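You operate a simulated robot arm through the tools that you are given. There is no shell and no other tool. Be economical: measure what you need, move in short steps, check, and stop when the job is done.

Carry out the task below with a simulated robot arm. There is one attempt and no reset: what you move stays moved.

## Task
Put the blue foam sleeve on the rubber mat away on the top of the white table. Put the red peg on the rubber mat away on the top of the white table. Take the green peg and leave it on the free end of the aids bench. Put the blue weight plate from the top of the aids bench on the putty board and the green weight plate on the splinting bench. Switch the brake lever of the wheel stand off. Switch the chair brake with the green knob off. Do these in any order. The brake lever of the wheel stand goes to its stop.

Only the result counts: the job must be done as asked and must still hold three seconds after the hand-in. Knocking over, shifting, dropping, spilling or breaking anything else fails it.

## Robot
A 6-joint arm with a four-finger gripper on a trunk, on a base that drives. Base frame: it is fixed to the floor where the robot stands at the start and does not move with it; the origin is under the middle of the robot, x ahead of it, y to its left, z up; the surface under the hand at the start is at about z = 0.803. Lengths are in m, angles in degrees, forces in N, time in s.
With the tool pointing down near the work surface it reaches from about 0.24 to 0.68 m from the robot's upright axis, wherever it stands. Its first joint turns from -166.0 to 166.0 degrees. Places, roughly: blue foam sleeve (4x4x9 cm) [0.5, 0, 0.8]; brake lever of the wheel stand [-0.5, 2.8, 0.9]; chair brake with the green knob [-3.2, 1.1, 0.6]; free end of the aids bench (20x15 cm) [-2.98, 2.42, 0.86]; green peg (3x3x8 cm) [-1.2, 0.7, 0.8]; putty board (30x20 cm) [-1.3, 1, 0.78]; red peg (3x3x8 cm) [0.4, 0, 0.8]; splinting bench [-4.4, 2.6, 0.9]; top of the white table [-1.7, 0.8, 0.8]; weight plate [-1.75, 2.75, 0.75]. Payload 3.43 kg.
The TCP is the grasp point between the finger pads, 0.03 m short of the fingertips. In the tool frame z runs along the fingers and y along their closing line. The gripper opens to 0.12 m. The gripper's body begins 0.085 m behind the TCP.
Orientation is that of the tool frame in the base frame, as a unit quaternion [x, y, z, w]. With the fingers straight down and closing along the base's y, the tool's x points along the base's -x, its y along +y and its z along -z.

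## Interface
- The arm moves only by the tool arm_command. Its argument "moves" is a list of rows, each a list of 2 entries, a list of its own where there are three numbers: the shift along the tool's x, y, z in units of 20 mm (1.0 is 20 mm), then the turn, a rotation vector about the tool's x, y, z in units of 5 degrees (1.0 is 5 degrees). In form: [[[tx, ty, tz], [rx, ry, rz]], ...]. A call has 1 to 12 rows; each row shifts and turns the commanded pose from where the row before left it, along the tool's axes as they then stand. "hand" is the gripper command, from -1 (fully open) to 1 (shut), values between in proportion, set as the call begins (left out, the last holds). A call with a number of a shift or a turn outside -1 to 1 is refused whole. Each row takes 0.2 s and may step no farther than 0.05 m and 8.6 degrees from the row before; otherwise, or with a gripper value out of range, the whole call is refused. Where a pose cannot be reached the arm comes as near as it can. A force on the tool above 40 N (or 10 N above the force at the start of the call, whichever is more), or a blocked arm, ends the call early, and 0.2 s more pass. The fingers move at their own pace and stop on an object; they squeeze with about 21 N. The grip force told is the motor's: it shows also when the fingers shut on nothing. Time passes only in rows, and 0.2 s behind the last, so rows that do not move let the fingers close. It gives the time, the measured TCP pose, the force on the tool (base axes), the opening and the grip force at its end, in the units of the frame above (readings bear some noise), with the torque about the TCP (base axes, N m) and any sound that the robot's microphone picked up, and new pictures: "views" is both (left out), scene, wrist or none.
- Cameras (640 x 400 px; columns grow to the right, rows downward): "scene" is now at [0.0463, 0.1169, 1.6888]; the picture's right is [-0.28, -0.96, 0.00], its down [-0.82, 0.24, -0.53] and it looks along [0.51, -0.15, -0.85] (base axes); focal length 263 px, centre (320, 200). "wrist" rides on the gripper at [0.071, -0.017, -0.121] in the tool frame; the picture's right is [0.23, 0.97, 0.00], its down [-0.81, 0.19, -0.55] and it looks along [-0.54, 0.13, 0.83] (tool axes); focal length 275 px, centre (320, 200). There is no depth. A picture from a camera that has moved, and an enlarged one, comes with that camera's place and axes in the base frame and with its lens. The place of the scene camera against the robot may be out by one fixed shift of up to 0.018 m in any direction.
- move_column(by): slides the trunk up (or, below 0, down) by that many m; the arm and the scene camera ride with it, the base frame stays. It gives what a move gives, with no picture.
- roll_base(legs): drives the robot by 1 to 6 legs, each [ahead, left, turn to the left] in m, m and degrees, along the robot's own axes; the way and the turn of a leg run together, so that a leg with both is an arc; at most 1.5 m and 180 degrees a leg. The arm and the cameras ride along, it lands a little off, and it stops where it bumps. It gives what a move gives, and a new picture of the scene camera.
- aim_head(pan, tilt): turns the head with the scene camera to pan (to the left, within 120 degrees either way) and tilt (down, from -29 to 69), counted from straight ahead of the robot. It gives what a move gives, and a new picture of the scene camera.
- inspect(camera, box): a new picture of the part [left, top, right, bottom] of that camera's present view, enlarged. No time passes.
- sign_off(): hands the job in; it is judged then, once.

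Work in short steps. Places have to be worked out from the pictures, the camera data and where the tool is seen: move nearer, look again, correct. Check each grasp and each placing, and mend what went wrong. You have 186 turns and 260 pictures in all, those below and enlarged ones among them. Open the gripper and draw the arm clear of the work before you hand the job in, unless the task says otherwise; then end with one line.

The tools are called as a command line: name --argument value ..., lists and objects as JSON in quotes. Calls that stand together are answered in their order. arm_command: Moves the arm, as the interface text tells. Its arguments: {"type":"object","properties":{"moves":{"type":"array","items":{"type":"array"}},"hand":{"type":"number"},"views":{"type":"string","enum":["both","scene","wrist","none"]}},"required":["moves"]} The other tools are called the same way: move_column (by) slides the trunk up or down; roll_base (legs) drives the base; aim_head (pan, tilt) turns the head that bears the scene camera; inspect (camera, box) takes an enlarged picture of a part of a camera's view; sign_off () hands the job in.

At the start:

```text
time: 0.0
tcp_pos: [0.5524, -0.0753, 1.0017]
tcp_rot: [-0.001, 1.0, -0.001, 0.0]
wrist_force: [-0.5, -0.2, -0.2]
moment: [0.03, 0.01, -0.01]
gripper_width: 0.12
grasp_force: 0.0
trunk travel left (down, up): [-0.2, 0.24]
robot x, y, heading: [0.0035, 0.0036, -0.1]
head pan, tilt: [-16.2, 58.2]
```

scene: 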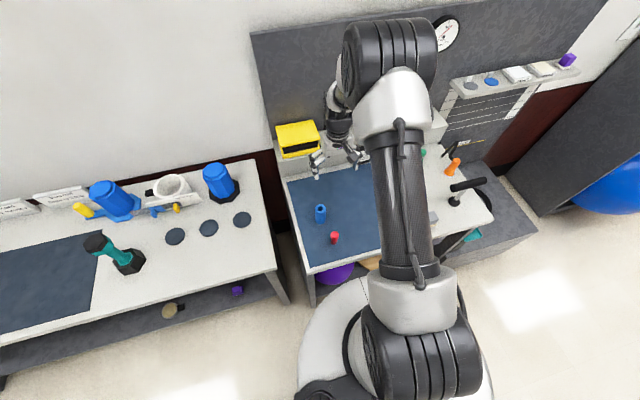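
wrist: 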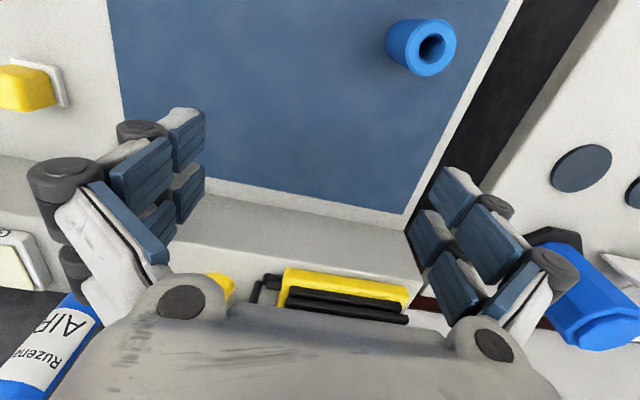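

The sleeve looks to stand near (0.48, -0.01) and the red peg near (0.40, -0.04). I move above the sleeve and look again.

arm_command --moves '[[[1, 1, 0], [0, 0, 0]], [[1, 1, 0], [0, 0, 0]], [[1, 1, 0], [0, 0, 0]], [[0.57, 0.47, 0], [0, 0, 0]]]' --hand -1

aim_head --pan 100 --tilt 35

```text
time: 1.0
tcp_pos: [0.4813, -0.0068, 1.0017]
tcp_rot: [0.0, 1.0, 0.0, 0.001]
wrist_force: [-0.5, -0.2, -0.1]
moment: [-0.01, -0.04, -0.02]
gripper_width: 0.1199
grasp_force: 0.1
trunk travel left (down, up): [-0.2, 0.24]
robot x, y, heading: [-0.0026, 0.0016, 0.3]
head pan, tilt: [-16.2, 58.2]
camera scene: at [0.0463, 0.1169, 1.6888], right [-0.28, -0.96, 0.0], down [-0.82, 0.24, -0.53], along [0.51, -0.15, -0.85], focal length 263 px, centre (320, 200)
camera wrist: at [0.4084, -0.0241, 1.1216], right [-0.23, 0.97, 0.0], down [0.81, 0.19, 0.55], along [0.54, 0.13, -0.83], focal length 275 px, centre (320, 200)
```

scene: 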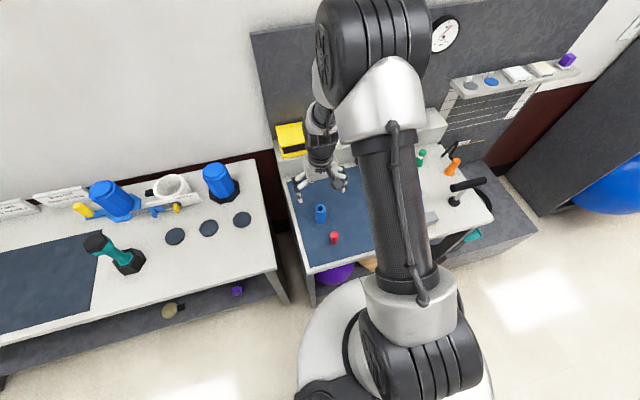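
wrist: 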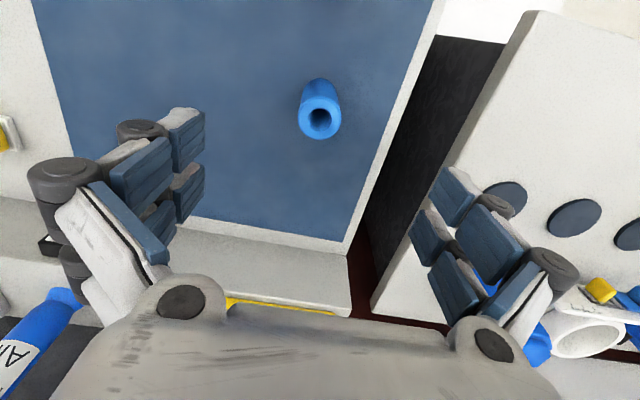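

```text
time: 3.0
tcp_pos: [0.4814, -0.008, 1.0032]
tcp_rot: [0.0, 1.0, 0.0, 0.0]
wrist_force: [-0.1, 0.2, -0.7]
moment: [0.02, -0.01, -0.02]
gripper_width: 0.1202
grasp_force: 0.3
trunk travel left (down, up): [-0.2, 0.24]
robot x, y, heading: [-0.0003, 0.0033, -0.2]
head pan, tilt: [100.0, 35.0]
camera scene: at [-0.0348, 0.2228, 1.721], right [0.98, 0.17, 0.0], down [0.1, -0.56, -0.82], along [-0.14, 0.81, -0.57], focal length 263 px, centre (320, 200)
```

scene: 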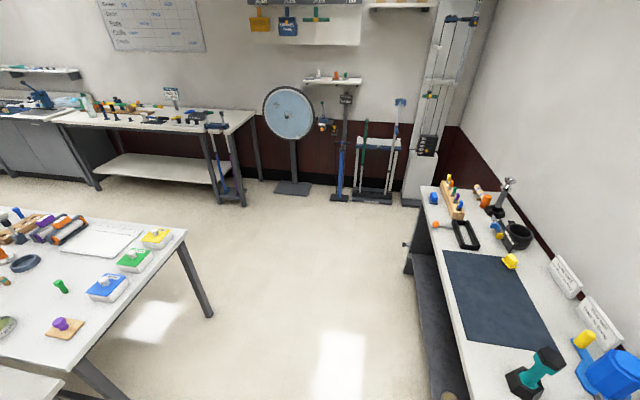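

The sleeve's hole is seen at (0.481, -0.006), right under the TCP. I descend and close.

arm_command --moves '[[[0, 0, 1], [0, 0, 0]], [[0, 0, 1], [0, 0, 0]], [[0, 0, 1], [0, 0, 0]], [[0, 0, 1], [0, 0, 0]], [[0, 0, 1], [0, 0, 0]], [[0, 0, 1], [0, 0, 0]], [[0, 0, 1], [0, 0, 0]]]' --views "wrist"

arm_command --moves '[[[0, 0, 0], [0, 0, 0]], [[0, 0, 0], [0, 0, 0]], [[0, 0, 0], [0, 0, 0]], [[0, 0, 0], [0, 0, 0]], [[0, 0, 0], [0, 0, 0]], [[0, 0, 0], [0, 0, 0]]]' --hand 1 --views "wrist"

```text
time: 4.5
tcp_pos: [0.4804, -0.0054, 0.862]
tcp_rot: [0.001, 1.0, 0.0, -0.001]
wrist_force: [0.6, -0.5, 0.9]
moment: [-0.03, 0.0, 0.01]
gripper_width: 0.1201
grasp_force: 0.0
trunk travel left (down, up): [-0.2, 0.24]
robot x, y, heading: [-0.0004, -0.0034, 0.1]
head pan, tilt: [100.0, 35.0]
camera wrist: at [0.4081, -0.0232, 0.9812], right [-0.23, 0.97, 0.0], down [0.81, 0.19, 0.55], along [0.54, 0.13, -0.83], focal length 275 px, centre (320, 200)
```

wrist: 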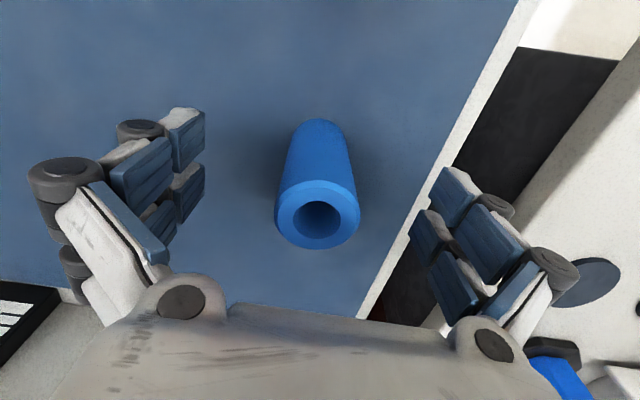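

```text
time: 6.0
tcp_pos: [0.4808, -0.006, 0.862]
tcp_rot: [0.001, 1.0, -0.001, 0.001]
wrist_force: [-0.2, 1.2, -0.9]
moment: [-0.01, 0.0, 0.0]
gripper_width: 0.0371
grasp_force: 20.8
trunk travel left (down, up): [-0.2, 0.24]
robot x, y, heading: [-0.0005, 0.0013, -0.0]
head pan, tilt: [100.0, 35.0]
camera wrist: at [0.408, -0.0232, 0.9817], right [-0.23, 0.97, 0.0], down [0.81, 0.19, 0.55], along [0.54, 0.13, -0.83], focal length 275 px, centre (320, 200)
```

wrist: 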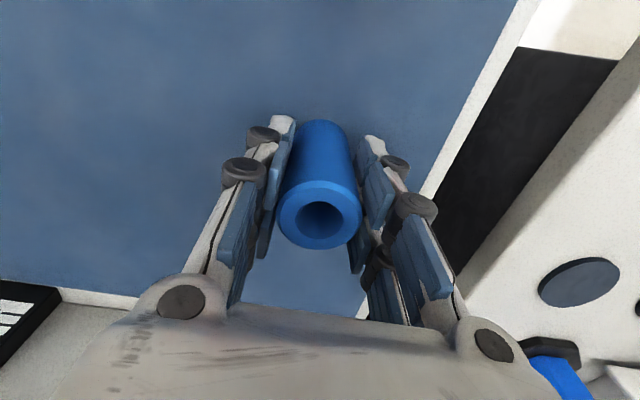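

Sleeve is gripped (0.037). I lift it and look toward the white table.

arm_command --moves '[[[0, 0, -1], [0, 0, 0]], [[0, 0, -1], [0, 0, 0]], [[0, 0, -1], [0, 0, 0]], [[0, 0, -1], [0, 0, 0]], [[0, 0, -1], [0, 0, 0]], [[0, 0, -1], [0, 0, 0]], [[0, 0, -1], [0, 0, 0]], [[1, 0, -1], [0, 0, 0]], [[1, 0, -1], [0, 0, 0]], [[1, 0, 0], [0, 0, 0]], [[1, 0, 0], [0, 0, 0]], [[1, 0, 0], [0, 0, 0]]]' --views "wrist"

aim_head --pan 120 --tilt 40

```text
time: 8.6
tcp_pos: [0.3809, -0.0064, 1.0422]
tcp_rot: [0.0, 1.0, 0.0, -0.001]
wrist_force: [-0.3, -0.2, 0.4]
moment: [-0.01, -0.03, 0.0]
gripper_width: 0.0367
grasp_force: 21.1
trunk travel left (down, up): [-0.2, 0.24]
robot x, y, heading: [0.0007, 0.0002, -0.0]
head pan, tilt: [100.0, 35.0]
camera wrist: at [0.3079, -0.0234, 1.1627], right [-0.23, 0.97, 0.0], down [0.81, 0.19, 0.55], along [0.54, 0.13, -0.83], focal length 275 px, centre (320, 200)
```

wrist: 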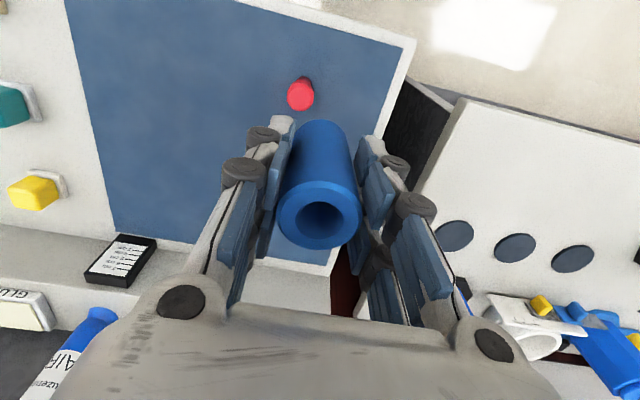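

```text
time: 9.4
tcp_pos: [0.3815, -0.0059, 1.0428]
tcp_rot: [0.0, 1.0, 0.0, 0.0]
wrist_force: [-0.6, -0.1, 0.3]
moment: [0.01, 0.01, 0.0]
gripper_width: 0.037
grasp_force: 20.8
trunk travel left (down, up): [-0.2, 0.24]
robot x, y, heading: [-0.002, 0.0012, -0.1]
head pan, tilt: [120.0, 40.0]
camera scene: at [-0.062, 0.2098, 1.7135], right [0.87, 0.5, 0.0], down [0.32, -0.56, -0.77], along [-0.38, 0.66, -0.64], focal length 263 px, centre (320, 200)
```

scene: 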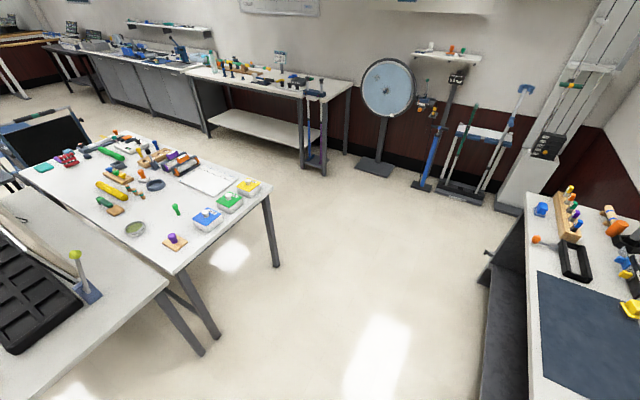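

The white table's near end is at about x = -0.9, y 0.47..1.14, and the floor before it is free. I back off, turn and drive to face that end.

roll_base --legs '[[-0.35, 0, 0], [0, 0, 90], [0.8, 0, 0], [0, 0, 90]]'

aim_head --pan 0 --tilt 45

```text
time: 23.1
tcp_pos: [-0.7378, 0.7985, 1.0427]
tcp_rot: [1.0, 0.004, 0.0, -0.001]
wrist_force: [-0.6, 0.2, -0.7]
moment: [0.02, 0.01, 0.01]
gripper_width: 0.0366
grasp_force: 21.2
trunk travel left (down, up): [-0.2, 0.24]
robot x, y, heading: [-0.3567, 0.7935, -179.8]
head pan, tilt: [120.0, 40.0]
camera scene: at [-0.291, 0.5781, 1.7134], right [-0.86, -0.51, 0.0], down [-0.33, 0.55, -0.77], along [0.39, -0.66, -0.64], focal length 263 px, centre (320, 200)
```

scene: 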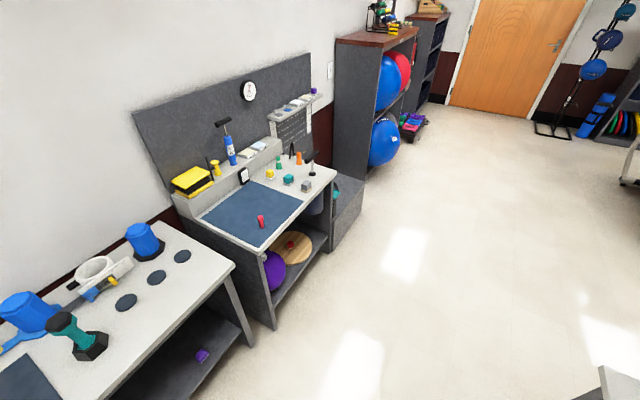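

```text
time: 25.1
tcp_pos: [-0.7357, 0.7977, 1.043]
tcp_rot: [1.0, 0.004, -0.001, 0.0]
wrist_force: [-0.1, 0.2, -0.5]
moment: [0.0, -0.02, 0.02]
gripper_width: 0.0365
grasp_force: 21.2
trunk travel left (down, up): [-0.2, 0.24]
robot x, y, heading: [-0.3542, 0.7947, -179.5]
head pan, tilt: [0.0, 45.0]
camera scene: at [-0.4154, 0.6509, 1.7062], right [-0.01, 1.0, 0.0], down [0.71, 0.01, -0.71], along [-0.71, -0.01, -0.71], focal length 263 px, centre (320, 200)
```

scene: 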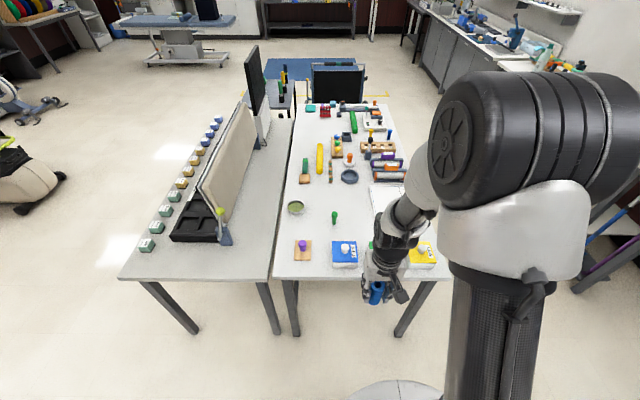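

I see the free patch between the green peg and the putty board, about (-1.17, 0.80). I drive 0.2 m nearer and look with the wrist camera.

roll_base --legs '[[0.2, 0, 0]]'

arm_command --moves '[[[-1, 0, 0], [0, 0, 0]], [[-1, 0, 0], [0, 0, 0]], [[-1, 0, 0], [0, 0, 0]], [[-1, 0, 0], [0, 0, 0]], [[-1, 0, 0], [0, 0, 0]], [[-1, 0, 0], [0, 0, 0]], [[-1, 0, 0], [0, 0, 0]], [[-1, 0, 0], [0, 0, 0]]]' --views "both"

```text
time: 26.7
tcp_pos: [-0.9352, 0.7963, 1.0412]
tcp_rot: [1.0, 0.004, 0.001, 0.0]
wrist_force: [-0.6, 0.8, -0.2]
moment: [0.01, -0.03, -0.01]
gripper_width: 0.0368
grasp_force: 21.1
trunk travel left (down, up): [-0.2, 0.24]
robot x, y, heading: [-0.5544, 0.7948, -179.5]
head pan, tilt: [0.0, 45.0]
camera scene: at [-0.6151, 0.6493, 1.7061], right [-0.01, 1.0, 0.0], down [0.71, 0.01, -0.71], along [-0.71, -0.01, -0.71], focal length 263 px, centre (320, 200)
```

scene: 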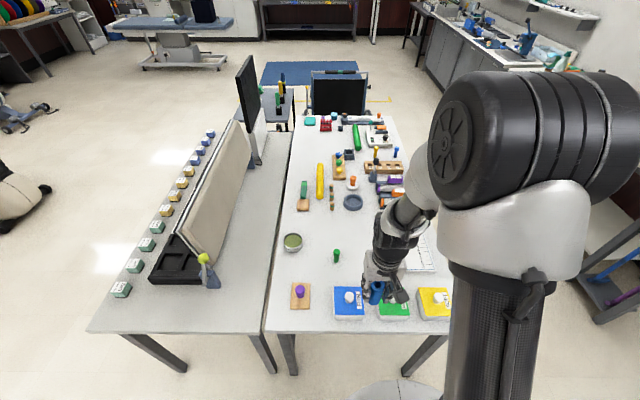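

```text
time: 28.5
tcp_pos: [-1.0957, 0.7968, 1.0434]
tcp_rot: [1.0, 0.004, 0.0, 0.0]
wrist_force: [0.1, -0.1, 0.0]
moment: [0.0, -0.01, 0.01]
gripper_width: 0.0369
grasp_force: 21.5
trunk travel left (down, up): [-0.2, 0.24]
robot x, y, heading: [-0.5548, 0.7929, -179.8]
head pan, tilt: [0.0, 45.0]
camera scene: at [-0.6143, 0.6493, 1.7061], right [-0.01, 1.0, 0.0], down [0.71, 0.01, -0.71], along [-0.71, -0.01, -0.71], focal length 263 px, centre (320, 200)
camera wrist: at [-1.025, 0.8139, 1.164], right [0.24, -0.97, 0.0], down [-0.81, -0.2, 0.55], along [-0.54, -0.13, -0.83], focal length 275 px, centre (320, 200)
```

scene: 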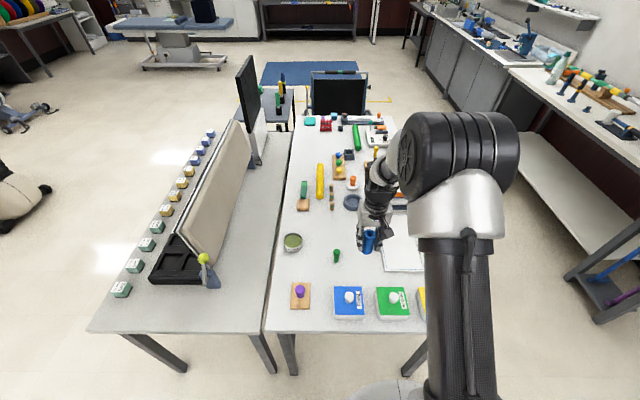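
wrist: 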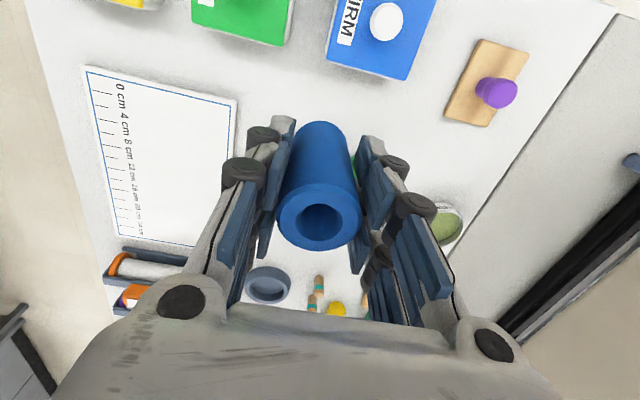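

The patch at (-1.16, 0.82) is clear between peg (y 0.70) and putty board (y 0.90). I move there and lower most of the way.

arm_command --moves '[[[-1, -0.4, 0], [0, 0, 0]], [[-1, -0.4, 0], [0, 0, 0]], [[-1, -0.35, 0], [0, 0, 0]], [[-0.2, 0, 1], [0, 0, 0]], [[0, 0, 1], [0, 0, 0]], [[0, 0, 1], [0, 0, 0]], [[0, 0, 1], [0, 0, 0]], [[0, 0, 1], [0, 0, 0]], [[0, 0, 1], [0, 0, 0]], [[0, 0, 1], [0, 0, 0]], [[0, 0, 1], [0, 0, 0]], [[0, 0, 0.5], [0, 0, 0]]]' --views "both"

```text
time: 31.1
tcp_pos: [-1.159, 0.818, 0.8715]
tcp_rot: [1.0, 0.005, 0.0, -0.001]
wrist_force: [0.0, 0.6, 0.1]
moment: [0.04, 0.01, -0.01]
gripper_width: 0.0369
grasp_force: 20.6
trunk travel left (down, up): [-0.2, 0.24]
robot x, y, heading: [-0.5518, 0.7932, -179.5]
head pan, tilt: [0.0, 45.0]
camera scene: at [-0.6138, 0.6493, 1.7062], right [-0.01, 1.0, 0.0], down [0.71, 0.01, -0.71], along [-0.71, -0.01, -0.71], focal length 263 px, centre (320, 200)
camera wrist: at [-1.0889, 0.8357, 0.9919], right [0.24, -0.97, 0.0], down [-0.81, -0.2, 0.55], along [-0.54, -0.13, -0.83], focal length 275 px, centre (320, 200)
```

scene: 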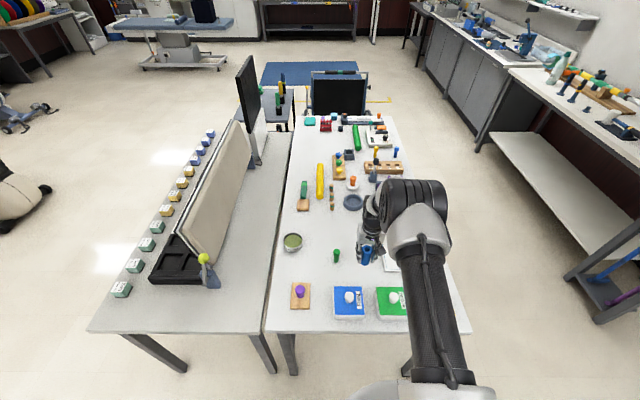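
wrist: 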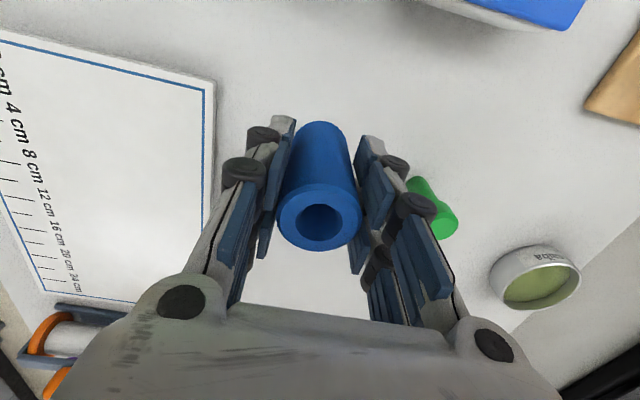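

Clear of the peg and the board. I lower in fine steps until contact shows.

arm_command --moves '[[[0, 0, 0.4], [0, 0, 0]], [[0, 0, 0.4], [0, 0, 0]], [[0, 0, 0.3], [0, 0, 0]], [[0, 0, 0.2], [0, 0, 0]], [[0, 0, 0.2], [0, 0, 0]]]' --views "none"

```text
time: 32.3
tcp_pos: [-1.1599, 0.8176, 0.8435]
tcp_rot: [1.0, 0.004, 0.001, 0.0]
wrist_force: [0.1, 0.4, -0.3]
moment: [-0.01, 0.01, 0.0]
gripper_width: 0.0367
grasp_force: 20.8
trunk travel left (down, up): [-0.2, 0.24]
robot x, y, heading: [-0.5542, 0.7925, -179.6]
head pan, tilt: [0.0, 45.0]
```

arm_command --moves '[[[0, 0, 0.15], [0, 0, 0]], [[0, 0, 0.15], [0, 0, 0]], [[0, 0, 0.15], [0, 0, 0]], [[0, 0, 0.15], [0, 0, 0]]]' --views "wrist"

```text
time: 33.3
tcp_pos: [-1.1604, 0.8175, 0.8319]
tcp_rot: [1.0, 0.004, 0.0, 0.0]
wrist_force: [0.0, 0.1, -0.2]
moment: [-0.01, 0.02, 0.02]
gripper_width: 0.0369
grasp_force: 21.1
trunk travel left (down, up): [-0.2, 0.24]
robot x, y, heading: [-0.5533, 0.7908, -179.6]
head pan, tilt: [0.0, 45.0]
camera wrist: at [-1.0893, 0.835, 0.951], right [0.24, -0.97, 0.0], down [-0.81, -0.2, 0.55], along [-0.54, -0.13, -0.83], focal length 275 px, centre (320, 200)
```

wrist: 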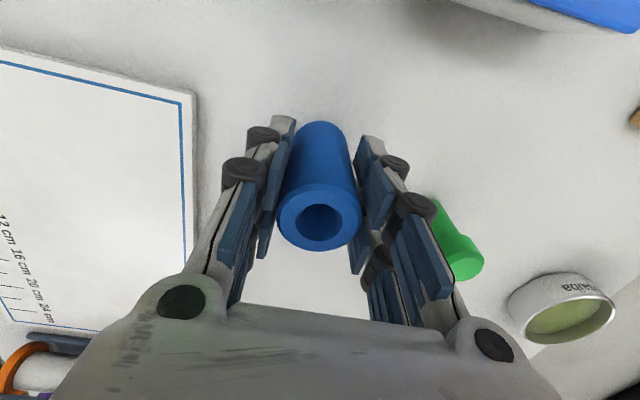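

No contact yet; keep lowering slowly.

arm_command --moves '[[[0, 0, 0.15], [0, 0, 0]], [[0, 0, 0.1], [0, 0, 0]], [[0, 0, 0.1], [0, 0, 0]], [[0, 0, 0.1], [0, 0, 0]]]' --views "none"

arm_command --moves '[[[0, 0, 0.1], [0, 0, 0]], [[0, 0, 0.1], [0, 0, 0]], [[0, 0, 0.1], [0, 0, 0]]]' --views "none"

```text
time: 34.3
tcp_pos: [-1.1598, 0.8177, 0.8217]
tcp_rot: [1.0, 0.004, 0.001, 0.0]
wrist_force: [-0.2, 1.1, -0.3]
moment: [-0.02, -0.01, -0.03]
gripper_width: 0.0368
grasp_force: 20.7
trunk travel left (down, up): [-0.2, 0.24]
robot x, y, heading: [-0.5511, 0.7938, -179.2]
head pan, tilt: [0.0, 45.0]
```

```text
time: 35.1
tcp_pos: [-1.1589, 0.8182, 0.8195]
tcp_rot: [1.0, 0.004, -0.002, 0.0]
wrist_force: [5.0, 1.1, 22.2]
moment: [0.04, -0.33, 0.05]
gripper_width: 0.0369
grasp_force: 21.3
trunk travel left (down, up): [-0.2, 0.24]
robot x, y, heading: [-0.5519, 0.7952, -179.6]
head pan, tilt: [0.0, 45.0]
```

Contact at TCP z ≈ 0.820, so the table top is ≈ 0.761. I ease up slightly and open partway.

arm_command --moves '[[[0, 0, -0.1], [0, 0, 0]], [[0, 0, 0], [0, 0, 0]], [[0, 0, 0], [0, 0, 0]], [[0, 0, 0], [0, 0, 0]]]' --hand 0 --views "none"

arm_command --moves '[[[0, 0, -1], [0, 0, 0]], [[0, 0, -1], [0, 0, 0]], [[0, 0, -1], [0, 0, 0]], [[0, 0, -1], [0, 0, 0]], [[0, 0, -1], [0, 0, 0]], [[0, 0, -1], [0, 0, 0]], [[0, 0, -1], [0, 0, 0]], [[0, 0, -1], [0, 0, 0]], [[0, 0, -1], [0, 0, 0]], [[0, 0, -1], [0, 0, 0]]]' --views "wrist"

```text
time: 36.1
tcp_pos: [-1.1601, 0.8175, 0.8178]
tcp_rot: [1.0, 0.004, 0.0, 0.0]
wrist_force: [0.5, -0.3, 0.2]
moment: [-0.01, -0.02, 0.01]
gripper_width: 0.06
grasp_force: 0.1
trunk travel left (down, up): [-0.2, 0.24]
robot x, y, heading: [-0.5503, 0.7938, -179.5]
head pan, tilt: [0.0, 45.0]
```

```text
time: 38.3
tcp_pos: [-1.1582, 0.8166, 1.0192]
tcp_rot: [1.0, 0.005, 0.0, -0.001]
wrist_force: [0.2, 0.5, 0.8]
moment: [0.01, 0.01, 0.01]
gripper_width: 0.0598
grasp_force: 0.2
trunk travel left (down, up): [-0.2, 0.24]
robot x, y, heading: [-0.5543, 0.7912, -179.6]
head pan, tilt: [0.0, 45.0]
camera wrist: at [-1.0879, 0.8344, 1.1383], right [0.24, -0.97, 0.0], down [-0.81, -0.2, 0.55], along [-0.54, -0.13, -0.83], focal length 275 px, centre (320, 200)
```

wrist: 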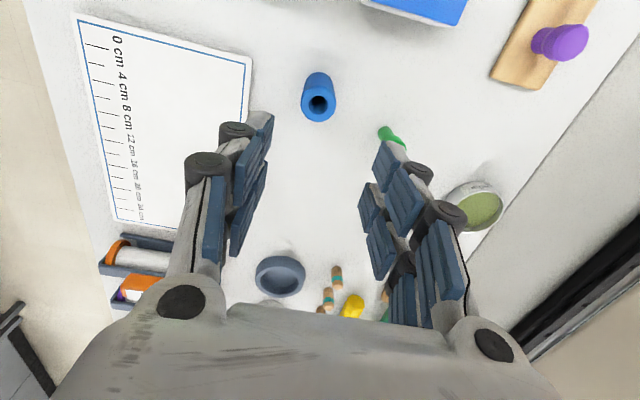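

Sleeve stands upright. The green peg is near (-1.19, 0.725); I move above it and look.

arm_command --moves '[[[-0.3, 1, 0], [0, 0, 0]], [[-0.3, 1, 0], [0, 0, 0]], [[-0.3, 1, 0], [0, 0, 0]], [[-0.3, 1, 0], [0, 0, 0]], [[-0.25, 0.6, 0], [0, 0, 0]]]' --views "wrist"

```text
time: 39.5
tcp_pos: [-1.1887, 0.7251, 1.0167]
tcp_rot: [1.0, 0.004, 0.0, 0.0]
wrist_force: [0.8, -0.4, 0.4]
moment: [0.02, 0.02, 0.02]
gripper_width: 0.0599
grasp_force: 0.0
trunk travel left (down, up): [-0.2, 0.24]
robot x, y, heading: [-0.5565, 0.795, -179.5]
head pan, tilt: [0.0, 45.0]
camera wrist: at [-1.1177, 0.7423, 1.1376], right [0.24, -0.97, 0.0], down [-0.81, -0.2, 0.55], along [-0.54, -0.13, -0.83], focal length 275 px, centre (320, 200)
```

wrist: 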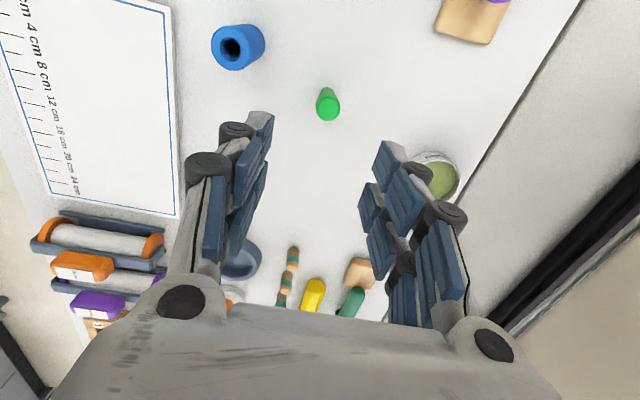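

Peg top at (-1.196, 0.714). I correct, descend.

arm_command --moves '[[[-0.37, 0.55, 0], [0, 0, 0]], [[0, 0, 1], [0, 0, 0]], [[0, 0, 1], [0, 0, 0]], [[0, 0, 1], [0, 0, 0]], [[0, 0, 1], [0, 0, 0]], [[0, 0, 1], [0, 0, 0]], [[0, 0, 1], [0, 0, 0]], [[0, 0, 1], [0, 0, 0]], [[0, 0, 1], [0, 0, 0]]]' --views "wrist"

```text
time: 41.5
tcp_pos: [-1.1937, 0.7145, 0.8585]
tcp_rot: [1.0, 0.004, 0.0, -0.001]
wrist_force: [-0.5, 0.0, -0.2]
moment: [0.0, 0.02, 0.0]
gripper_width: 0.0599
grasp_force: 0.0
trunk travel left (down, up): [-0.2, 0.24]
robot x, y, heading: [-0.5549, 0.7949, -179.6]
head pan, tilt: [0.0, 45.0]
camera wrist: at [-1.1239, 0.7321, 0.9786], right [0.24, -0.97, 0.0], down [-0.81, -0.2, 0.55], along [-0.54, -0.13, -0.83], focal length 275 px, centre (320, 200)
```

wrist: 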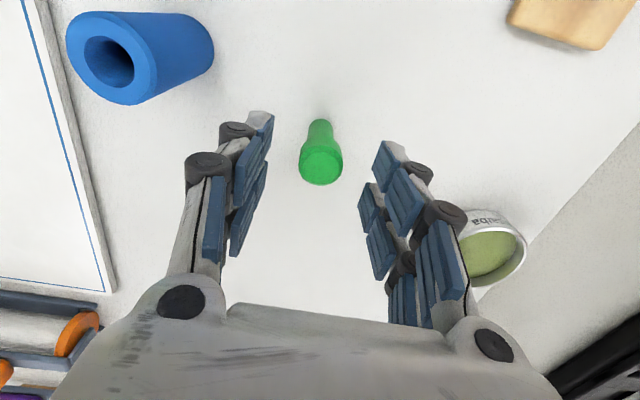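

Centred between the fingers. I go down 5 cm and close.

arm_command --moves '[[[0, 0, 1], [0, 0, 0]], [[0, 0, 1], [0, 0, 0]], [[0, 0, 0.55], [0, 0, 0]]]' --views "none"

arm_command --moves '[[[0, 0, 0], [0, 0, 0]], [[0, 0, 0], [0, 0, 0]], [[0, 0, 0], [0, 0, 0]], [[0, 0, 0], [0, 0, 0]]]' --hand 1 --views "none"

arm_command --moves '[[[0, 0, -1], [0, 0, 0]], [[0, 0, -1], [0, 0, 0]], [[0, 0, -1], [0, 0, 0]], [[0, 0, -1], [0, 0, 0]], [[0, 0, -1], [0, 0, 0]], [[0, 0, -1], [0, 0, 0]], [[0, 0, -1], [0, 0, 0]], [[0, 0, -1], [0, 0, 0]], [[0, 0, -1], [0, 0, 0]], [[0, 0, -1], [0, 0, 0]], [[0, 0, -1], [0, 0, 0]], [[0, 0, -1], [0, 0, 0]]]' --views "wrist"

```text
time: 42.3
tcp_pos: [-1.1951, 0.716, 0.8075]
tcp_rot: [1.0, 0.004, 0.0, 0.0]
wrist_force: [1.3, -0.7, 0.0]
moment: [-0.02, 0.0, 0.0]
gripper_width: 0.0598
grasp_force: 0.2
trunk travel left (down, up): [-0.2, 0.24]
robot x, y, heading: [-0.5522, 0.7951, -179.6]
head pan, tilt: [0.0, 45.0]
```

```text
time: 43.3
tcp_pos: [-1.1938, 0.7161, 0.8073]
tcp_rot: [1.0, 0.004, -0.001, -0.001]
wrist_force: [0.2, -0.5, -0.3]
moment: [0.0, 0.0, 0.0]
gripper_width: 0.0238
grasp_force: 21.8
trunk travel left (down, up): [-0.2, 0.24]
robot x, y, heading: [-0.5569, 0.7914, -179.8]
head pan, tilt: [0.0, 45.0]
```

```text
time: 45.9
tcp_pos: [-1.1948, 0.713, 1.0476]
tcp_rot: [1.0, 0.004, 0.0, 0.0]
wrist_force: [0.1, 0.3, 0.4]
moment: [-0.01, -0.03, 0.0]
gripper_width: 0.024
grasp_force: 21.5
trunk travel left (down, up): [-0.2, 0.24]
robot x, y, heading: [-0.5515, 0.7931, -179.6]
head pan, tilt: [0.0, 45.0]
camera wrist: at [-1.1246, 0.7305, 1.1664], right [0.24, -0.97, 0.0], down [-0.81, -0.2, 0.55], along [-0.54, -0.13, -0.83], focal length 275 px, centre (320, 200)
```

wrist: 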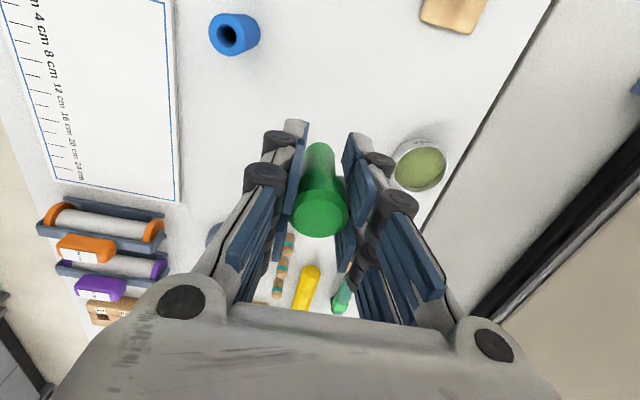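

Peg held. I retract the arm and look right toward the benches along the back wall.

arm_command --moves '[[[1, 0, 0], [0, 0, 0]], [[1, 0, 0], [0, 0, 0]], [[1, 0, 0], [0, 0, 0]], [[1, 0, 0], [0, 0, 0]], [[1, 0, 0], [0, 0, 0]], [[1, 0, 0], [0, 0, 0]], [[1, 0, 0], [0, 0, 0]], [[1, 0, 0], [0, 0, 0]], [[1, 0, 0], [0, 0, 0]], [[1, 0, 0], [0, 0, 0]], [[1, 0, 0], [0, 0, 0]], [[1, 0, 0], [0, 0, 0]]]' --views "none"

aim_head --pan -50 --tilt 25

```text
time: 48.5
tcp_pos: [-0.9529, 0.7171, 1.0461]
tcp_rot: [1.0, 0.004, 0.001, 0.001]
wrist_force: [-0.3, -0.5, 0.5]
moment: [0.0, -0.01, 0.03]
gripper_width: 0.0237
grasp_force: 21.0
trunk travel left (down, up): [-0.2, 0.24]
robot x, y, heading: [-0.5572, 0.7973, -179.8]
head pan, tilt: [0.0, 45.0]
```

```text
time: 49.7
tcp_pos: [-0.9539, 0.7182, 1.0465]
tcp_rot: [1.0, 0.004, 0.0, 0.0]
wrist_force: [-0.4, 0.1, -0.1]
moment: [-0.03, -0.01, -0.04]
gripper_width: 0.0235
grasp_force: 20.9
trunk travel left (down, up): [-0.2, 0.24]
robot x, y, heading: [-0.5535, 0.7925, -179.4]
head pan, tilt: [-50.0, 25.0]
camera scene: at [-0.5923, 0.7201, 1.7367], right [0.76, 0.65, 0.0], down [0.27, -0.32, -0.91], along [-0.59, 0.69, -0.42], focal length 263 px, centre (320, 200)
```

scene: 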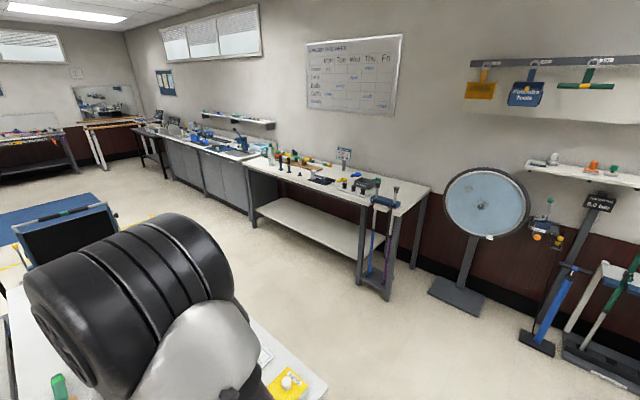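

Aids bench spans x ≈ -3.15..-1.28, front edge y ≈ 2.32. I turn to face it and slide left along it, stopping midway to look.

roll_base --legs '[[-0.1, 0, 0], [0, 0, -90], [0.95, 0, 0], [0, 1.2, 0]]'

aim_head --pan 10 --tilt 45

```text
time: 64.8
tcp_pos: [-1.7144, 2.1605, 1.0466]
tcp_rot: [-0.699, 0.715, 0.0, 0.0]
wrist_force: [0.0, 0.5, -0.2]
moment: [-0.01, 0.01, 0.0]
gripper_width: 0.0234
grasp_force: 21.1
trunk travel left (down, up): [-0.2, 0.24]
robot x, y, heading: [-1.6501, 1.7627, 88.8]
head pan, tilt: [-50.0, 25.0]
camera scene: at [-1.7191, 1.7959, 1.7368], right [0.63, -0.78, 0.0], down [-0.33, -0.26, -0.91], along [0.71, 0.57, -0.42], focal length 263 px, centre (320, 200)
```

scene: 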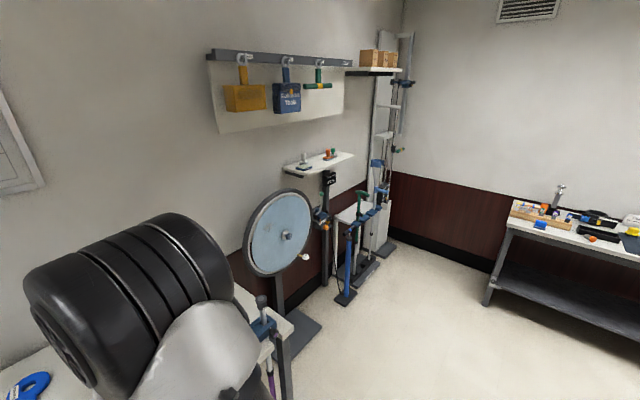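

```text
time: 66.1
tcp_pos: [-1.7143, 2.1605, 1.0474]
tcp_rot: [-0.699, 0.715, -0.001, 0.001]
wrist_force: [0.5, -0.3, 0.3]
moment: [-0.01, 0.05, 0.02]
gripper_width: 0.024
grasp_force: 21.3
trunk travel left (down, up): [-0.2, 0.24]
robot x, y, heading: [-1.6527, 1.7572, 88.7]
head pan, tilt: [10.0, 45.0]
camera scene: at [-1.8028, 1.8187, 1.7062], right [0.99, 0.15, 0.0], down [0.11, -0.7, -0.71], along [-0.11, 0.7, -0.71], focal length 263 px, centre (320, 200)
```

scene: 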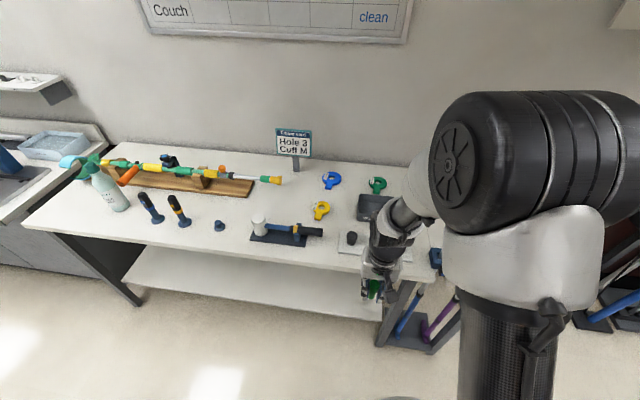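

Plates (blue, green, yellow rings with tabs) are seen on the bench. I slide on left to the bench's free end.

roll_base --legs '[[0, 1.2, 1]]'

aim_head --pan 0 --tilt 50

```text
time: 72.2
tcp_pos: [-2.919, 2.1881, 1.0455]
tcp_rot: [-0.699, 0.715, -0.001, 0.0]
wrist_force: [-0.2, 0.4, -0.6]
moment: [0.01, 0.0, -0.04]
gripper_width: 0.0239
grasp_force: 20.8
trunk travel left (down, up): [-0.2, 0.24]
robot x, y, heading: [-2.8569, 1.7865, 88.9]
head pan, tilt: [10.0, 45.0]
camera scene: at [-3.0082, 1.8457, 1.7061], right [0.99, 0.15, 0.0], down [0.11, -0.7, -0.71], along [-0.11, 0.7, -0.71], focal length 263 px, centre (320, 200)
```

scene: 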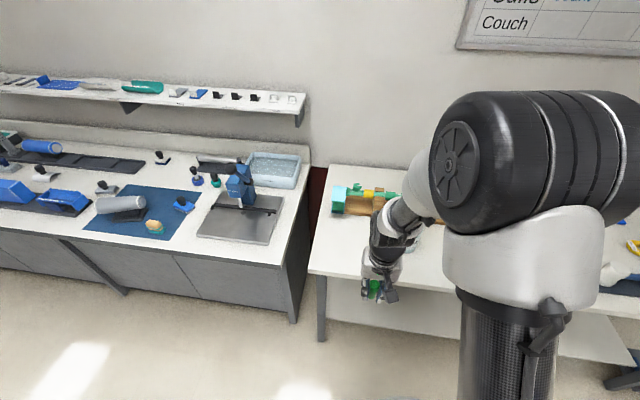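

```text
time: 73.0
tcp_pos: [-2.9196, 2.1867, 1.0456]
tcp_rot: [-0.699, 0.715, 0.0, 0.0]
wrist_force: [0.3, -0.3, -0.3]
moment: [0.01, 0.04, -0.01]
gripper_width: 0.0235
grasp_force: 20.9
trunk travel left (down, up): [-0.2, 0.24]
robot x, y, heading: [-2.8531, 1.787, 88.5]
head pan, tilt: [0.0, 50.0]
camera scene: at [-2.9938, 1.8423, 1.6993], right [1.0, -0.02, 0.0], down [-0.02, -0.77, -0.64], along [0.01, 0.64, -0.77], focal length 263 px, centre (320, 200)
```

scene: 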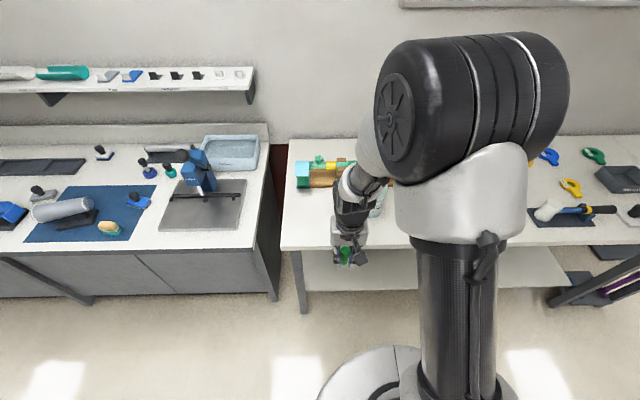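

The free end is the left front corner; peg target (-2.98, 2.42). I extend over it and look with the wrist camera.

arm_command --moves '[[[-1, 0.4, 0], [0, 0, 0]], [[-1, 0.4, 0], [0, 0, 0]], [[-1, 0.4, 0], [0, 0, 0]], [[-1, 0.4, 0], [0, 0, 0]], [[-1, 0.4, 0], [0, 0, 0]], [[-1, 0.5, 0], [0, 0, 0]], [[-1, 0.5, 0], [0, 0, 0]], [[-1, 0, 0], [0, 0, 0]]]' --views "both"

```text
time: 74.8
tcp_pos: [-2.976, 2.3491, 1.0454]
tcp_rot: [-0.699, 0.715, 0.0, -0.001]
wrist_force: [-0.4, 0.4, 0.5]
moment: [0.0, 0.01, 0.01]
gripper_width: 0.0236
grasp_force: 21.1
trunk travel left (down, up): [-0.2, 0.24]
robot x, y, heading: [-2.8545, 1.7857, 88.8]
head pan, tilt: [0.0, 50.0]
camera scene: at [-2.9934, 1.8429, 1.6993], right [1.0, -0.02, 0.0], down [-0.02, -0.77, -0.64], along [0.01, 0.64, -0.77], focal length 263 px, centre (320, 200)
camera wrist: at [-2.9619, 2.2772, 1.1654], right [-0.98, -0.21, 0.0], down [-0.17, 0.82, 0.55], along [-0.12, 0.54, -0.83], focal length 275 px, centre (320, 200)
```

scene: 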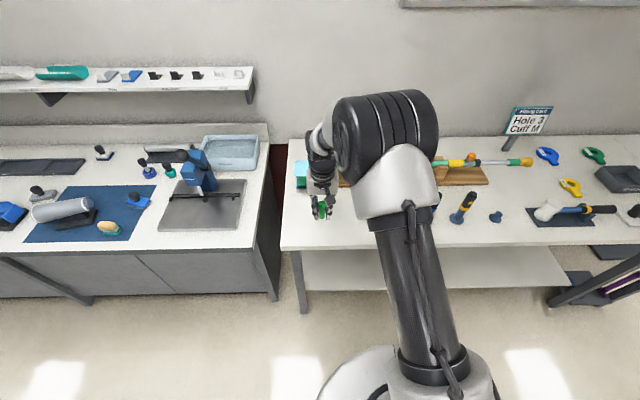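
wrist: 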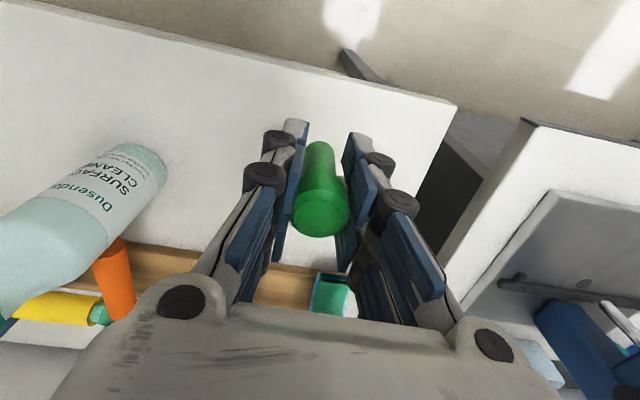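

Corner of the bench seen at (-3.13, 2.32, 0.85). I move to (-2.99, 2.41) and descend.

arm_command --moves '[[[-1, 0.3, 0], [0, 0, 0]], [[-1, 0.4, 0], [0, 0, 0]], [[-1, 0, 0], [0, 0, 0]], [[0, 0, 1], [0, 0, 0]], [[0, 0, 1], [0, 0, 0]], [[0, 0, 1], [0, 0, 0]], [[0, 0, 1], [0, 0, 0]], [[0, 0, 1], [0, 0, 0]], [[0, 0, 0.5], [0, 0, 0]], [[0, 0, 0.3], [0, 0, 0]]]' --views "wrist"

```text
time: 77.0
tcp_pos: [-2.9896, 2.4094, 0.9289]
tcp_rot: [-0.7, 0.714, 0.0, -0.001]
wrist_force: [-0.5, -0.5, 0.1]
moment: [0.0, 0.01, 0.0]
gripper_width: 0.0236
grasp_force: 21.1
trunk travel left (down, up): [-0.2, 0.24]
robot x, y, heading: [-2.8553, 1.7852, 88.9]
head pan, tilt: [0.0, 50.0]
camera wrist: at [-2.975, 2.337, 1.0501], right [-0.98, -0.21, 0.0], down [-0.17, 0.81, 0.55], along [-0.12, 0.54, -0.83], focal length 275 px, centre (320, 200)
```

wrist: 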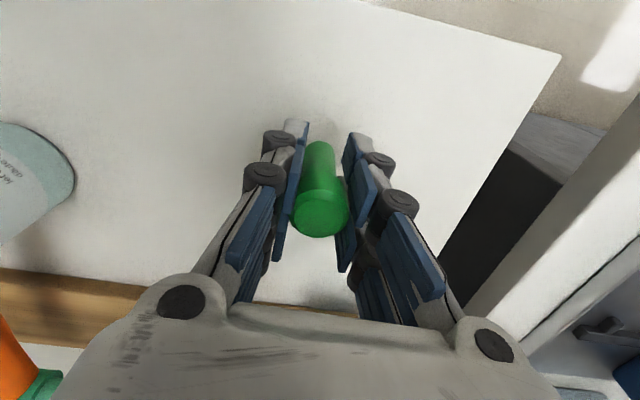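

Clear all round. I lower in small steps to contact.

arm_command --moves '[[[0, 0, 0.2], [0, 0, 0]], [[0, 0, 0.2], [0, 0, 0]], [[0, 0, 0.15], [0, 0, 0]], [[0, 0, 0.15], [0, 0, 0]], [[0, 0, 0.15], [0, 0, 0]]]' --views "none"

arm_command --moves '[[[0, 0, 0.1], [0, 0, 0]], [[0, 0, 0.1], [0, 0, 0]], [[0, 0, 0.1], [0, 0, 0]], [[0, 0, 0.1], [0, 0, 0]], [[0, 0, 0.1], [0, 0, 0]]]' --views "none"

```text
time: 78.2
tcp_pos: [-2.9879, 2.4089, 0.9136]
tcp_rot: [-0.699, 0.715, 0.001, 0.0]
wrist_force: [0.3, 0.1, -0.1]
moment: [-0.02, 0.01, -0.02]
gripper_width: 0.024
grasp_force: 21.3
trunk travel left (down, up): [-0.2, 0.24]
robot x, y, heading: [-2.8585, 1.7841, 88.4]
head pan, tilt: [0.0, 50.0]
```

```text
time: 79.4
tcp_pos: [-2.9882, 2.4105, 0.9066]
tcp_rot: [-0.699, 0.715, 0.002, 0.001]
wrist_force: [2.0, -1.8, 20.1]
moment: [-0.02, -0.03, -0.02]
gripper_width: 0.0238
grasp_force: 21.5
trunk travel left (down, up): [-0.2, 0.24]
robot x, y, heading: [-2.8572, 1.7865, 88.4]
head pan, tilt: [0.0, 50.0]
```

Contact (bench ≈ 0.861). Release and rise.

arm_command --moves '[[[0, 0, -0.1], [0, 0, 0]], [[0, 0, 0], [0, 0, 0]], [[0, 0, 0], [0, 0, 0]], [[0, 0, 0], [0, 0, 0]]]' --hand 0 --views "none"

arm_command --moves '[[[0, 0, -1], [0, 0, 0]], [[0, 0, -1], [0, 0, 0]], [[0, 0, -1], [0, 0, 0]], [[0, 0, -1], [0, 0, 0]], [[0, 0, -1], [0, 0, 0]], [[0, 0, -1], [0, 0, 0]], [[0, 0, -1], [0, 0, 0]], [[0, 0, -1], [0, 0, 0]], [[0, 0, -1], [0, 0, 0]]]' --views "wrist"

```text
time: 80.4
tcp_pos: [-2.9884, 2.408, 0.905]
tcp_rot: [-0.699, 0.715, 0.0, 0.001]
wrist_force: [0.0, 0.3, 0.4]
moment: [0.01, 0.0, 0.0]
gripper_width: 0.06
grasp_force: 0.1
trunk travel left (down, up): [-0.2, 0.24]
robot x, y, heading: [-2.8558, 1.7852, 88.8]
head pan, tilt: [0.0, 50.0]
```

```text
time: 82.4
tcp_pos: [-2.9888, 2.4077, 1.084]
tcp_rot: [-0.699, 0.715, 0.0, 0.0]
wrist_force: [0.3, -0.7, -0.8]
moment: [0.03, 0.01, 0.02]
gripper_width: 0.0599
grasp_force: 0.0
trunk travel left (down, up): [-0.2, 0.24]
robot x, y, heading: [-2.856, 1.7898, 88.9]
head pan, tilt: [0.0, 50.0]
camera wrist: at [-2.9747, 2.3358, 1.2044], right [-0.98, -0.21, 0.0], down [-0.17, 0.81, 0.55], along [-0.12, 0.54, -0.83], focal length 275 px, centre (320, 200)
```

wrist: 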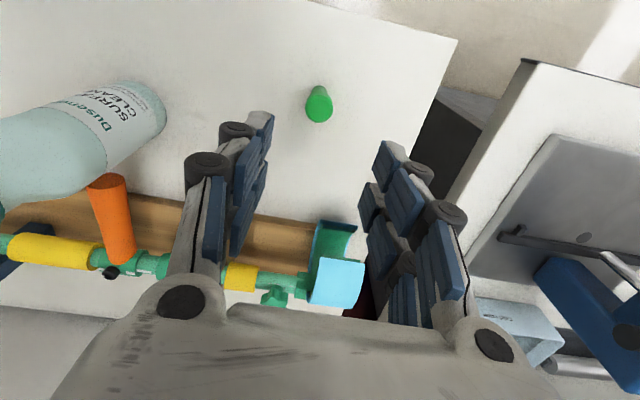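

Green peg stands on the free end. I retract and look toward the chair.

arm_command --moves '[[[1, 0, 0], [0, 0, 0]], [[1, 0, 0], [0, 0, 0]], [[1, 0, 0], [0, 0, 0]], [[1, 0, 0], [0, 0, 0]], [[1, 0, 0], [0, 0, 0]], [[1, 0, 0], [0, 0, 0]], [[1, 0, 0], [0, 0, 0]], [[1, 0, 0], [0, 0, 0]], [[1, 0, 0], [0, 0, 0]], [[1, 0, 0], [0, 0, 0]], [[1, 0, 0], [0, 0, 0]], [[1, 0, 0], [0, 0, 0]]]' --views "none"

aim_head --pan 120 --tilt 45

```text
time: 85.0
tcp_pos: [-2.9959, 2.1686, 1.0851]
tcp_rot: [-0.699, 0.715, 0.0, 0.001]
wrist_force: [0.3, 0.3, -0.6]
moment: [-0.02, -0.02, -0.01]
gripper_width: 0.0603
grasp_force: 0.1
trunk travel left (down, up): [-0.2, 0.24]
robot x, y, heading: [-2.8548, 1.7855, 88.6]
head pan, tilt: [0.0, 50.0]
```

```text
time: 87.0
tcp_pos: [-2.9948, 2.1697, 1.0855]
tcp_rot: [-0.699, 0.715, 0.0, 0.0]
wrist_force: [1.2, 0.0, -0.2]
moment: [0.0, 0.02, 0.0]
gripper_width: 0.0601
grasp_force: 0.2
trunk travel left (down, up): [-0.2, 0.24]
robot x, y, heading: [-2.852, 1.7835, 88.8]
head pan, tilt: [120.0, 45.0]
camera scene: at [-3.0668, 1.7263, 1.7062], right [-0.48, 0.88, 0.0], down [0.62, 0.34, -0.71], along [-0.62, -0.34, -0.71], focal length 263 px, centre (320, 200)
```

scene: 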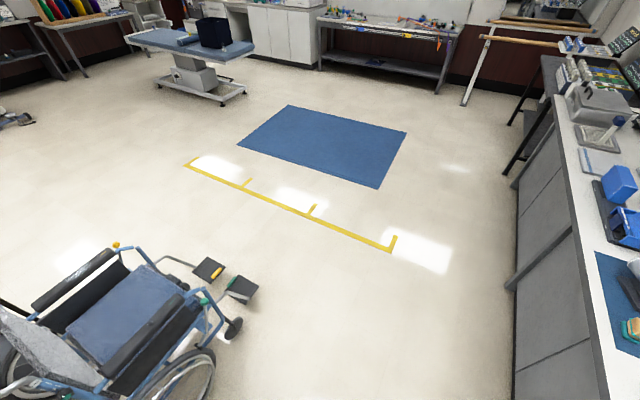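

The wheelchair faces -x with the green knob on its near side at about (-3.26, 1.06, 0.6). I turn round to face it.

roll_base --legs '[[0, 0, 90], [0, 0, 91.3], [0, -0.3, 0]]'

aim_head --pan -5 --tilt 55

```text
time: 96.8
tcp_pos: [-3.0054, 1.4045, 1.0866]
tcp_rot: [0.701, 0.713, 0.0, -0.001]
wrist_force: [-0.3, -0.5, 0.7]
moment: [0.02, -0.04, -0.02]
gripper_width: 0.0598
grasp_force: 0.2
trunk travel left (down, up): [-0.2, 0.24]
robot x, y, heading: [-3.1596, 1.7794, -89.2]
head pan, tilt: [120.0, 45.0]
camera scene: at [-2.9506, 1.8413, 1.7063], right [0.51, -0.86, 0.0], down [-0.61, -0.36, -0.71], along [0.61, 0.36, -0.71], focal length 263 px, centre (320, 200)
```

scene: 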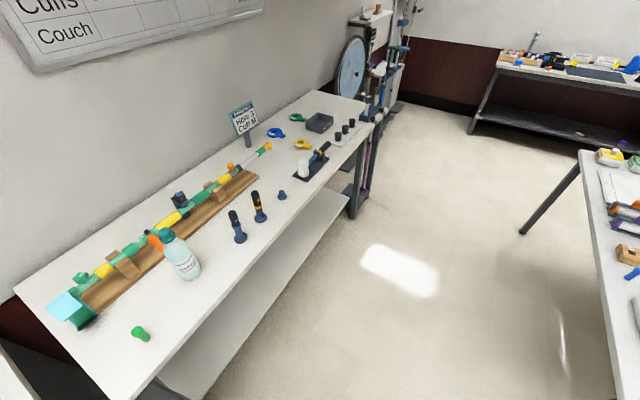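

```text
time: 98.8
tcp_pos: [-3.0057, 1.4027, 1.085]
tcp_rot: [0.701, 0.713, 0.0, -0.001]
wrist_force: [0.0, 0.1, -0.2]
moment: [0.0, 0.01, -0.01]
gripper_width: 0.06
grasp_force: 0.1
trunk travel left (down, up): [-0.2, 0.24]
robot x, y, heading: [-3.1582, 1.7814, -89.0]
head pan, tilt: [-5.0, 55.0]
camera scene: at [-3.0245, 1.7277, 1.6928], right [-1.0, 0.07, 0.0], down [0.06, 0.82, -0.57], along [-0.04, -0.57, -0.82], focal length 263 px, centre (320, 200)
```

scene: 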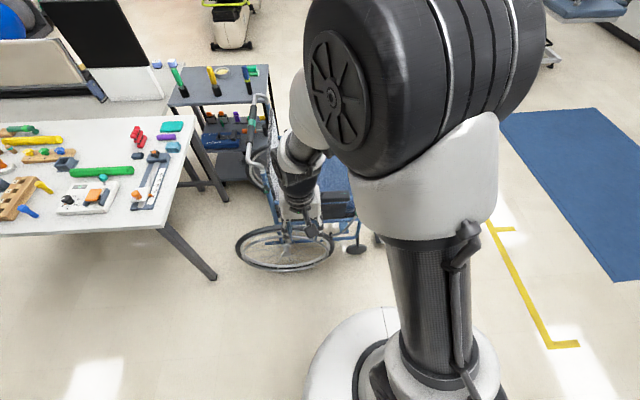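

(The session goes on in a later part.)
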